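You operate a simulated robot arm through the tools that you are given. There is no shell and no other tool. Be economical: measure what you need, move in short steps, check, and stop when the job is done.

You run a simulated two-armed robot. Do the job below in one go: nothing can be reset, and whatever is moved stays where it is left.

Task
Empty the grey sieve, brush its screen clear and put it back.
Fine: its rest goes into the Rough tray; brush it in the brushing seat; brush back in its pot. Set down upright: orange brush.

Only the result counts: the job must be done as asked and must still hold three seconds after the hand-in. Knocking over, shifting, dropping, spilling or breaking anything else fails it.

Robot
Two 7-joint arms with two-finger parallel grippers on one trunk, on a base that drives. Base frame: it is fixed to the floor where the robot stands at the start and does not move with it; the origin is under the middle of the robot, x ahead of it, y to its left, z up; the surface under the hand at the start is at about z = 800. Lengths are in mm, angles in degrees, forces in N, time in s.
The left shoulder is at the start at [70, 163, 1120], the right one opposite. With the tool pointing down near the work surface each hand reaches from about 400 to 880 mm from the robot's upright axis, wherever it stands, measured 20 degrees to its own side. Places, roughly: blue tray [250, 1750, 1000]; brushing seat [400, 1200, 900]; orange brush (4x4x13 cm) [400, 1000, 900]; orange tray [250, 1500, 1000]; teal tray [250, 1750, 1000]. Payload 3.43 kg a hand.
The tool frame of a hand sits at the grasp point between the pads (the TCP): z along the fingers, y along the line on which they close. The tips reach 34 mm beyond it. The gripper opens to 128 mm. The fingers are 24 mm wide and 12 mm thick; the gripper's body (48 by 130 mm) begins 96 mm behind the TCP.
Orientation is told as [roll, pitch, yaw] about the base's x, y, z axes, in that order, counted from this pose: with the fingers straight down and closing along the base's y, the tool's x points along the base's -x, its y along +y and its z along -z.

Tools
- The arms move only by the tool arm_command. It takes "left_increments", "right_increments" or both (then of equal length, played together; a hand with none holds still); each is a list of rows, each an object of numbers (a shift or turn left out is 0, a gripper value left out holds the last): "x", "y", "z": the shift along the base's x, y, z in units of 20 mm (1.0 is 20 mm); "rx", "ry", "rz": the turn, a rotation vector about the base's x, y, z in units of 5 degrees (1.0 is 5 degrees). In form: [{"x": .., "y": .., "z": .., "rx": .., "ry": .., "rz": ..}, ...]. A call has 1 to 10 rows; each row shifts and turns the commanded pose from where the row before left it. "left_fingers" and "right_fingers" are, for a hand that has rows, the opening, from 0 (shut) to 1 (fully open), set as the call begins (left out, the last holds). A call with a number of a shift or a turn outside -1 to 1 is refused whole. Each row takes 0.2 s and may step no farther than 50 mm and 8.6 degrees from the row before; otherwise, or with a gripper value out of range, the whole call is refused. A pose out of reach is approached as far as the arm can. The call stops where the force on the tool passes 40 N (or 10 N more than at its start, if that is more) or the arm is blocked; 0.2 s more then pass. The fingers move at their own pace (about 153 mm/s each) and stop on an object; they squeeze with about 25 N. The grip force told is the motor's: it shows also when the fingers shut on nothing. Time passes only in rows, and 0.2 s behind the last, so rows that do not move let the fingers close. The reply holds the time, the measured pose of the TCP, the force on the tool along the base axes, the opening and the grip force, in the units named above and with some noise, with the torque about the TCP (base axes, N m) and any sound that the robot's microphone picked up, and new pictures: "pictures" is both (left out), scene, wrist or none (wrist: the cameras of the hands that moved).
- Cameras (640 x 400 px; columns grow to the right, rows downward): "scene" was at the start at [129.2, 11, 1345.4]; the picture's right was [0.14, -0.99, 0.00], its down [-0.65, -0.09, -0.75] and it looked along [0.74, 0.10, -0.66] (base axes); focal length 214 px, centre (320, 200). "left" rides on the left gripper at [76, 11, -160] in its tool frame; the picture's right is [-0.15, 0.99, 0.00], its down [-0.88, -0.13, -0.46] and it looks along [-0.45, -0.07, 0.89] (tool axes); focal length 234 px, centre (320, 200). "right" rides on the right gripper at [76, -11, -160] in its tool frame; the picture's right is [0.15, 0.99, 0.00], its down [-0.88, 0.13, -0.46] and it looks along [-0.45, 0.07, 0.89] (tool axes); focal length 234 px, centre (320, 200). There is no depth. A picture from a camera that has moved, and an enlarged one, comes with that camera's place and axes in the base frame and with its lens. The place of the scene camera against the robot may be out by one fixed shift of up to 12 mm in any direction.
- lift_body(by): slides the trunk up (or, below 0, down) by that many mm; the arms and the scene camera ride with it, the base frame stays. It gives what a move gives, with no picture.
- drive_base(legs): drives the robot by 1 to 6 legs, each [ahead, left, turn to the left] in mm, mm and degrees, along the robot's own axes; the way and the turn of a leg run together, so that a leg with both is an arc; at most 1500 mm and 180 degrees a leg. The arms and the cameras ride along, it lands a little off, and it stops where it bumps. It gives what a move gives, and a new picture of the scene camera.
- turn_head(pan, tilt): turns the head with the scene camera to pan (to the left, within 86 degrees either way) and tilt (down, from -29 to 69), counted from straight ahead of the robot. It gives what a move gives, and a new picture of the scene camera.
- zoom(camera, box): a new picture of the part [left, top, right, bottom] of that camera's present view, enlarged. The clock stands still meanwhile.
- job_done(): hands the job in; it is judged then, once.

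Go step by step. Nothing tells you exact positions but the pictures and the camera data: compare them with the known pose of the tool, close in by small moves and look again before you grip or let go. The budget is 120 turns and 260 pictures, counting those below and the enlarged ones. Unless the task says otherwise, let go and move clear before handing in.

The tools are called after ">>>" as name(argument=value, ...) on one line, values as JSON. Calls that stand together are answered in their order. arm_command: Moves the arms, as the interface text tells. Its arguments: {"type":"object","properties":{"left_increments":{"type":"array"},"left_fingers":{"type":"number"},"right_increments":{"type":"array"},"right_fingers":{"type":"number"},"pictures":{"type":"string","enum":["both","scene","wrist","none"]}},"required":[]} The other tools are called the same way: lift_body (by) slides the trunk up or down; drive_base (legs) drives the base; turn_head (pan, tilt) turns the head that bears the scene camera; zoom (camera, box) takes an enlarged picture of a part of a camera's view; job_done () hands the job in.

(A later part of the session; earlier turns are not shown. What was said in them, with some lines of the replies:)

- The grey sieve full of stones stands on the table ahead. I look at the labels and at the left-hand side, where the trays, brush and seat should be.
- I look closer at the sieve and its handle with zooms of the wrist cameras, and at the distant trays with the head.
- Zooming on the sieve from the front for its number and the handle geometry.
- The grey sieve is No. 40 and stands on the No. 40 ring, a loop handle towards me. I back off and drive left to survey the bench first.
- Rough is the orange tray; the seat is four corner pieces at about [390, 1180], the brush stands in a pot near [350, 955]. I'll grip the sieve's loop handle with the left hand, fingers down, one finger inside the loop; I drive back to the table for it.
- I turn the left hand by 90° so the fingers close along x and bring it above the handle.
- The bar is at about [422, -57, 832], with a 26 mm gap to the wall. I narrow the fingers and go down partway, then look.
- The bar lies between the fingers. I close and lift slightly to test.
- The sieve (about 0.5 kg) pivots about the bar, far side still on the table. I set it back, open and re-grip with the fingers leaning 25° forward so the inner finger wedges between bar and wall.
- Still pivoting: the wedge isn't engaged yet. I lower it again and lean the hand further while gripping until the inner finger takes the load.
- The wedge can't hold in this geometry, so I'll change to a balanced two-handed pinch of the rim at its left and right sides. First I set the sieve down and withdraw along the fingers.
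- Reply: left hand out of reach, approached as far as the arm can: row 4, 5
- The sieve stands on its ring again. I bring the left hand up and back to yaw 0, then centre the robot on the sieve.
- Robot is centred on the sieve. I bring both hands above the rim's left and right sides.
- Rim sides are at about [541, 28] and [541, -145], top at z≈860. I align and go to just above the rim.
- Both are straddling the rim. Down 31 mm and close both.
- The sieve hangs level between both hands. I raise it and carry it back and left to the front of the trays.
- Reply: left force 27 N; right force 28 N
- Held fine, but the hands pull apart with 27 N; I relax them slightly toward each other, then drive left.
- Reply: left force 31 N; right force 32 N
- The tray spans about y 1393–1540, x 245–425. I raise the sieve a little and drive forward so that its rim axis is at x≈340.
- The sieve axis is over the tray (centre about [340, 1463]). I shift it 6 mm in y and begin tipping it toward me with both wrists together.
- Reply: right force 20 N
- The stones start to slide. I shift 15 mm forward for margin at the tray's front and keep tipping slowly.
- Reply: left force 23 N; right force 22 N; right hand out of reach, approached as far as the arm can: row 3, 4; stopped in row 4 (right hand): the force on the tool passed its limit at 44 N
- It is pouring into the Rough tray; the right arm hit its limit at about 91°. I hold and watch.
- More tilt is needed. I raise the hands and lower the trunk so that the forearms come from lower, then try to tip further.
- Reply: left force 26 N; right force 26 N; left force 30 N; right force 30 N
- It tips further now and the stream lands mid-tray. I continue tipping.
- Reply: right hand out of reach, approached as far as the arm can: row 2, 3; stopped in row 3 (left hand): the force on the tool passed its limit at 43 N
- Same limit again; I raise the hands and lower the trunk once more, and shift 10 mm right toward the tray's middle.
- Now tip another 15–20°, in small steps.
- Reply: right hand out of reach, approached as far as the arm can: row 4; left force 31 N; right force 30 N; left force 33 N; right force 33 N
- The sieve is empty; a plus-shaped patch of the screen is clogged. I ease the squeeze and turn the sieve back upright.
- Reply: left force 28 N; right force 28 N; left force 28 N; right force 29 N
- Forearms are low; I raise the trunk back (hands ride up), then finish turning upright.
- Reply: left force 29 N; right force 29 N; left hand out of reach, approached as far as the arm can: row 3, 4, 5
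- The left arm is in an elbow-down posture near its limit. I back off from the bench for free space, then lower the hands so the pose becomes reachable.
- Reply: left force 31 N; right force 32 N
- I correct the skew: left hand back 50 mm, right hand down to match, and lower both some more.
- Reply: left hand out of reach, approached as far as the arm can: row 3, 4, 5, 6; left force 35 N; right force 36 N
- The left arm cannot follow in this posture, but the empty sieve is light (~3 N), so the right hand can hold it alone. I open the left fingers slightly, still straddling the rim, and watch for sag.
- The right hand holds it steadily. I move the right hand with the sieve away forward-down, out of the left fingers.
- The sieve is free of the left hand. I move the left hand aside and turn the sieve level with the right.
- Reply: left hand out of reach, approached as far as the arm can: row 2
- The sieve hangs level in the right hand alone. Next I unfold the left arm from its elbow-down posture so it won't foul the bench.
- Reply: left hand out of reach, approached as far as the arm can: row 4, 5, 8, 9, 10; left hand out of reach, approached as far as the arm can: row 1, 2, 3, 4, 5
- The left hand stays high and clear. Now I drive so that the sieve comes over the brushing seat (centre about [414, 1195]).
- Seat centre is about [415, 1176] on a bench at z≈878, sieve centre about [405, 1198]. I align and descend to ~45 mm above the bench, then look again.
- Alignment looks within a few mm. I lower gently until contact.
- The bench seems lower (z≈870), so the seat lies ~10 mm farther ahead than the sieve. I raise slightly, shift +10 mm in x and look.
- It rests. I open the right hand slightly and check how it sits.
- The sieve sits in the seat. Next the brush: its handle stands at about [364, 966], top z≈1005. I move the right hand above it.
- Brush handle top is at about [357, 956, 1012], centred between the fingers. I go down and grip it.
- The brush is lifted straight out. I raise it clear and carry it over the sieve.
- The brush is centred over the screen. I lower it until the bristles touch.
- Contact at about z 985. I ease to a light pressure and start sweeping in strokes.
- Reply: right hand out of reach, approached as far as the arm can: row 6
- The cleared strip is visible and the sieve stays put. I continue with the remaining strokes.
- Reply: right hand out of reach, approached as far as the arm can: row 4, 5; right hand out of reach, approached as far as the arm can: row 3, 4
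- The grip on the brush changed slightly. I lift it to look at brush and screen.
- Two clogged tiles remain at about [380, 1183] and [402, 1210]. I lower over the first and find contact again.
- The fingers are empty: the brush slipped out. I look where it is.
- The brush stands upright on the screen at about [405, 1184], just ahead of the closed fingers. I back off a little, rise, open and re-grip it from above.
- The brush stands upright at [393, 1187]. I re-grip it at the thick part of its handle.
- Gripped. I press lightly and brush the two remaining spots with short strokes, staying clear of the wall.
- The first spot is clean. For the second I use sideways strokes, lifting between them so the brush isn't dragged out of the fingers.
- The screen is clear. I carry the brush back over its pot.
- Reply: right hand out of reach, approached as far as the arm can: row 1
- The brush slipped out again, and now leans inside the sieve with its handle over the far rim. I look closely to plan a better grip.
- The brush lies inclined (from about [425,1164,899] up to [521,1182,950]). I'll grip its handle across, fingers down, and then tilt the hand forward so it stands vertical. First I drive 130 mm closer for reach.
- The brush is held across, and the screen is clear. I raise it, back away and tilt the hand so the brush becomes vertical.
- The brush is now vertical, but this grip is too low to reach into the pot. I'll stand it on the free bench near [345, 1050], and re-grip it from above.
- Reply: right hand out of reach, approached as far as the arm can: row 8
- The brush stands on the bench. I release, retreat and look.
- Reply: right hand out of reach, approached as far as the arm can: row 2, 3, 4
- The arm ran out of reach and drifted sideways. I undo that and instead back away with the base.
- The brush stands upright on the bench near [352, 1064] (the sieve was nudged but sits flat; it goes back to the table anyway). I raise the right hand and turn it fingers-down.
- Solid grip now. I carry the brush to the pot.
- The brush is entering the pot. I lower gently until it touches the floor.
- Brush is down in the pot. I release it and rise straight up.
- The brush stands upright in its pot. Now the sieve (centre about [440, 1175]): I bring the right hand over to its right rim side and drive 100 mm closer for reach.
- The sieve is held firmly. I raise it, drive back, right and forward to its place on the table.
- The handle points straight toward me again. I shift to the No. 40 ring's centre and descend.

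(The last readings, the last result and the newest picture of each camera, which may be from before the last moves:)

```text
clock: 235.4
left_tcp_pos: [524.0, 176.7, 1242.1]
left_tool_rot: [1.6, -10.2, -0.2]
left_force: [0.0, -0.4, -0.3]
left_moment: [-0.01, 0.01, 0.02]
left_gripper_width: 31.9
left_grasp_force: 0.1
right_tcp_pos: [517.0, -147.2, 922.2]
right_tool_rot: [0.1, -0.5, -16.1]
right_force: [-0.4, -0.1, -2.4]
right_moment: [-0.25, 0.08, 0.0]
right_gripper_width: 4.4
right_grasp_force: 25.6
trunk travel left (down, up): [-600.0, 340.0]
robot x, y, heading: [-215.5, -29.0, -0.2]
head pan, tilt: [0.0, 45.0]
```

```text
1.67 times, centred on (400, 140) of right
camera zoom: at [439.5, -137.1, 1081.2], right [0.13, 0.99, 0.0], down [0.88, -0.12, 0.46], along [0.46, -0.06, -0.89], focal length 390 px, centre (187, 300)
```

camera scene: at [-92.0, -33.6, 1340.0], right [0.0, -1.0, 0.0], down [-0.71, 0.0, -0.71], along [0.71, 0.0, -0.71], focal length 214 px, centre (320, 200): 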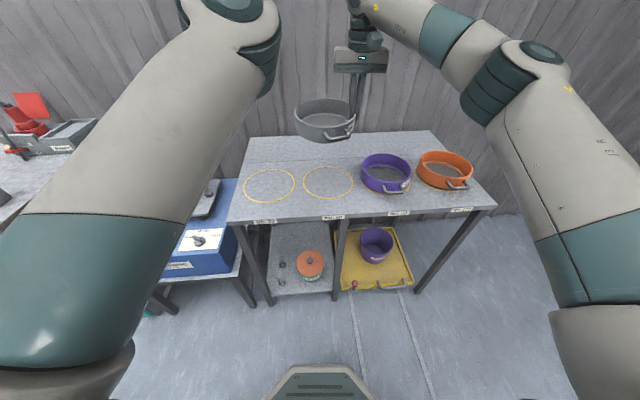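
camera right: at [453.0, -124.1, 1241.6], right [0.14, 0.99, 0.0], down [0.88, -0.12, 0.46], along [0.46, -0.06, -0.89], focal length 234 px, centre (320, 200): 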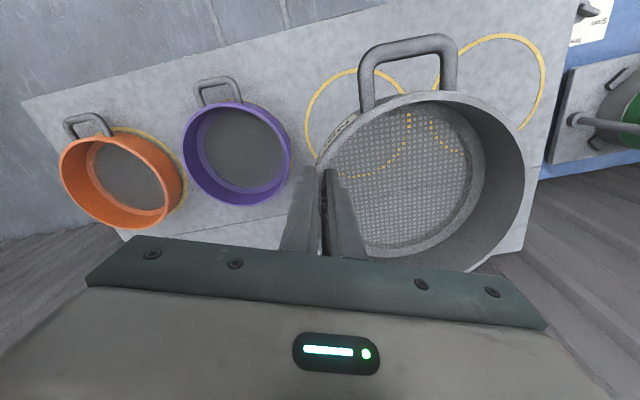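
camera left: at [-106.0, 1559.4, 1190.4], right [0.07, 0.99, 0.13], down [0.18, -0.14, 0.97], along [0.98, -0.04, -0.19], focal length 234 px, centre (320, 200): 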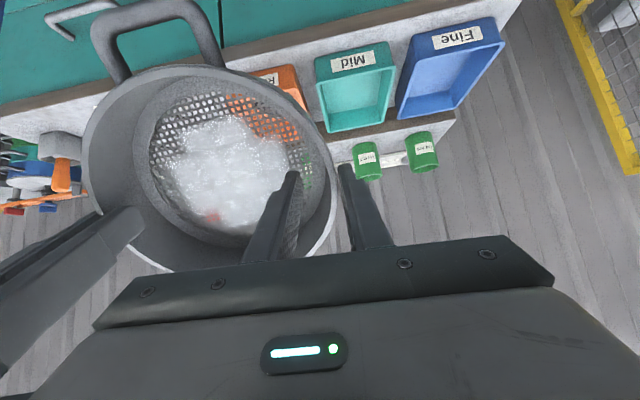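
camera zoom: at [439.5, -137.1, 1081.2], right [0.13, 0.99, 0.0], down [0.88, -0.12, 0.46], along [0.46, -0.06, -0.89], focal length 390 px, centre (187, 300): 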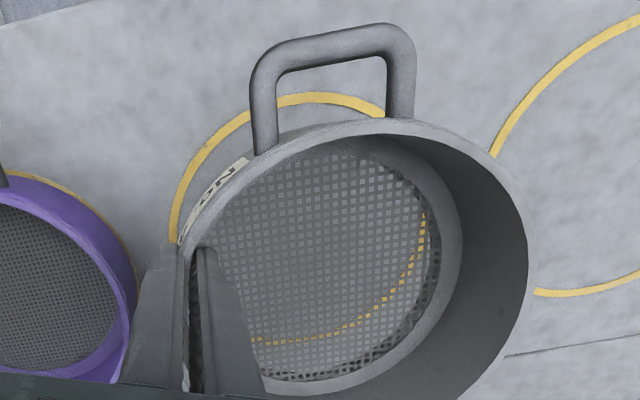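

The sieve is centred over its ring. I lower it to the table.

>>> arm_command(right_increments=[{"z": -0.8}, {"z": -0.8}, {"z": -0.5}, {"z": -0.3}, {}], pictures="none")

>>> arm_command(right_increments=[{"z": -0.15}, {"z": -0.1}, {}], pictures="none")

>>> arm_command(right_increments=[{"z": -0.12}, {"z": -0.1}, {}], pictures="none")

>>> zoom(camera="scene", box=[270, 130, 390, 230])

```text
clock: 236.6
left_tcp_pos: [523.4, 178.2, 1243.5]
left_tool_rot: [1.4, -10.3, -0.2]
left_force: [0.1, 0.2, 0.1]
left_moment: [-0.02, -0.01, 0.04]
left_gripper_width: 32.3
left_grasp_force: 0.0
right_tcp_pos: [516.0, -146.4, 873.7]
right_tool_rot: [0.4, -0.5, -16.1]
right_force: [0.7, -0.2, -2.4]
right_moment: [-0.22, 0.09, 0.01]
right_gripper_width: 4.6
right_grasp_force: 24.6
trunk travel left (down, up): [-600.0, 340.0]
robot x, y, heading: [-218.6, -30.0, -0.1]
head pan, tilt: [0.0, 45.0]
```

```text
clock: 237.4
left_tcp_pos: [522.0, 176.9, 1244.7]
left_tool_rot: [1.6, -10.3, -0.4]
left_force: [-0.3, 0.5, 0.4]
left_moment: [-0.04, -0.02, -0.01]
left_gripper_width: 32.0
left_grasp_force: 0.0
right_tcp_pos: [515.9, -148.7, 870.8]
right_tool_rot: [0.3, -0.7, -16.2]
right_force: [4.6, -3.4, 12.1]
right_moment: [0.61, 0.45, -0.18]
right_gripper_width: 4.6
right_grasp_force: 25.2
trunk travel left (down, up): [-600.0, 340.0]
robot x, y, heading: [-219.6, -36.7, -0.1]
head pan, tilt: [0.0, 45.0]
```

```text
clock: 238.2
left_tcp_pos: [523.0, 178.2, 1245.0]
left_tool_rot: [1.4, -10.5, -0.1]
left_force: [0.2, 0.3, 0.7]
left_moment: [0.02, -0.01, 0.03]
left_gripper_width: 32.1
left_grasp_force: 0.1
right_tcp_pos: [515.8, -145.6, 865.7]
right_tool_rot: [0.2, -0.8, -16.0]
right_force: [6.2, -4.2, 18.9]
right_moment: [0.02, -0.16, -0.17]
right_gripper_width: 4.7
right_grasp_force: 25.6
trunk travel left (down, up): [-600.0, 340.0]
robot x, y, heading: [-222.6, -27.8, -0.3]
head pan, tilt: [0.0, 45.0]
```

```text
4.00 times, centred on (330, 180) of scene
camera zoom: at [-93.7, -33.7, 1340.4], right [0.0, -1.0, 0.0], down [-0.71, 0.0, -0.71], along [0.71, 0.0, -0.71], focal length 858 px, centre (280, 280)
```

zoom: 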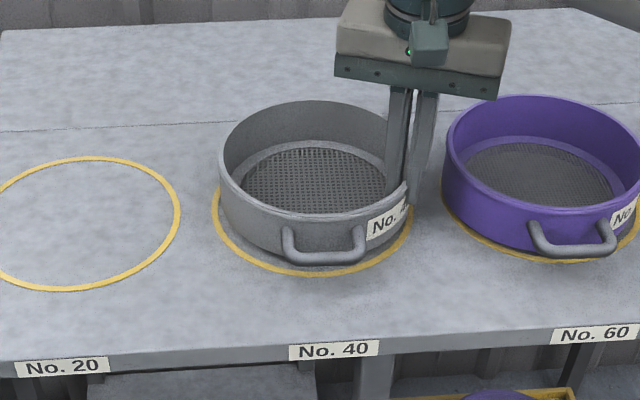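

It rests on the ring. I release and rise clear.

>>> arm_command(right_increments=[{"z": 0.1}, {}], pictures="none")

>>> arm_command(right_increments=[{}, {}, {}, {"z": 0.5}, {"z": 1}, {"z": 1}, {"z": 1}, {"z": 1}, {"z": 1}, {"z": 1}], right_fingers=0.2, pictures="wrist")

>>> zoom(camera="scene", box=[270, 130, 390, 230])

```text
clock: 238.8
left_tcp_pos: [522.6, 177.9, 1244.6]
left_tool_rot: [1.5, -10.2, -0.2]
left_force: [-0.1, 0.4, 0.2]
left_moment: [-0.01, -0.02, 0.0]
left_gripper_width: 32.0
left_grasp_force: 0.1
right_tcp_pos: [514.3, -145.2, 868.4]
right_tool_rot: [0.1, -0.5, -16.1]
right_force: [4.2, -2.5, 10.1]
right_moment: [-0.31, -0.54, -0.12]
right_gripper_width: 4.4
right_grasp_force: 24.8
trunk travel left (down, up): [-600.0, 340.0]
robot x, y, heading: [-215.9, -33.8, -0.4]
head pan, tilt: [0.0, 45.0]
```

```text
clock: 241.0
left_tcp_pos: [522.4, 177.6, 1243.6]
left_tool_rot: [1.5, -10.3, -0.2]
left_force: [0.1, 0.2, 0.2]
left_moment: [0.01, -0.04, -0.01]
left_gripper_width: 31.7
left_grasp_force: 0.0
right_tcp_pos: [516.0, -143.7, 998.5]
right_tool_rot: [0.2, -0.4, -16.1]
right_force: [-0.6, 0.1, -0.6]
right_moment: [0.0, -0.01, 0.01]
right_gripper_width: 25.8
right_grasp_force: 0.1
trunk travel left (down, up): [-600.0, 340.0]
robot x, y, heading: [-222.8, -34.3, -0.3]
head pan, tilt: [0.0, 45.0]
camera right: at [438.5, -134.2, 1156.6], right [0.13, 0.99, 0.0], down [0.88, -0.12, 0.46], along [0.46, -0.06, -0.89], focal length 234 px, centre (320, 200)
```

right: 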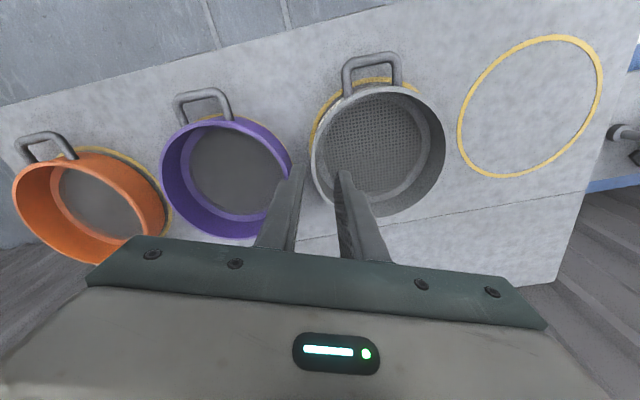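

```text
4.00 times, centred on (330, 180) of scene
camera zoom: at [-92.7, -33.3, 1340.1], right [0.0, -1.0, 0.0], down [-0.71, 0.0, -0.71], along [0.71, 0.0, -0.71], focal length 858 px, centre (280, 280)
```

zoom: 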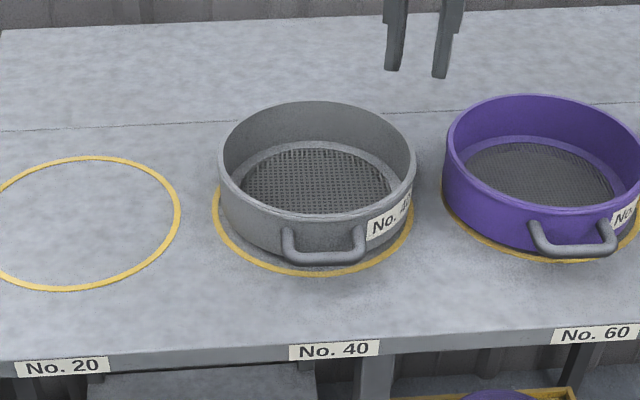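

The sieve stands empty and clean on its No. 40 ring, the brush is upright in its pot, and both hands are clear. I hand in.

>>> job_done()

```text
The job is handed in.
```

The job is handed in: the grey No. 40 sieve was emptied into the Rough (orange) tray, brushed clear in the brushing seat and set back on its ring, and the orange brush stands upright in its pot.

The brush slipped out of the gripper into the sieve twice, and I re-gripped it both times. The sieve was also nudged out of the seat after brushing, before I carried it back.
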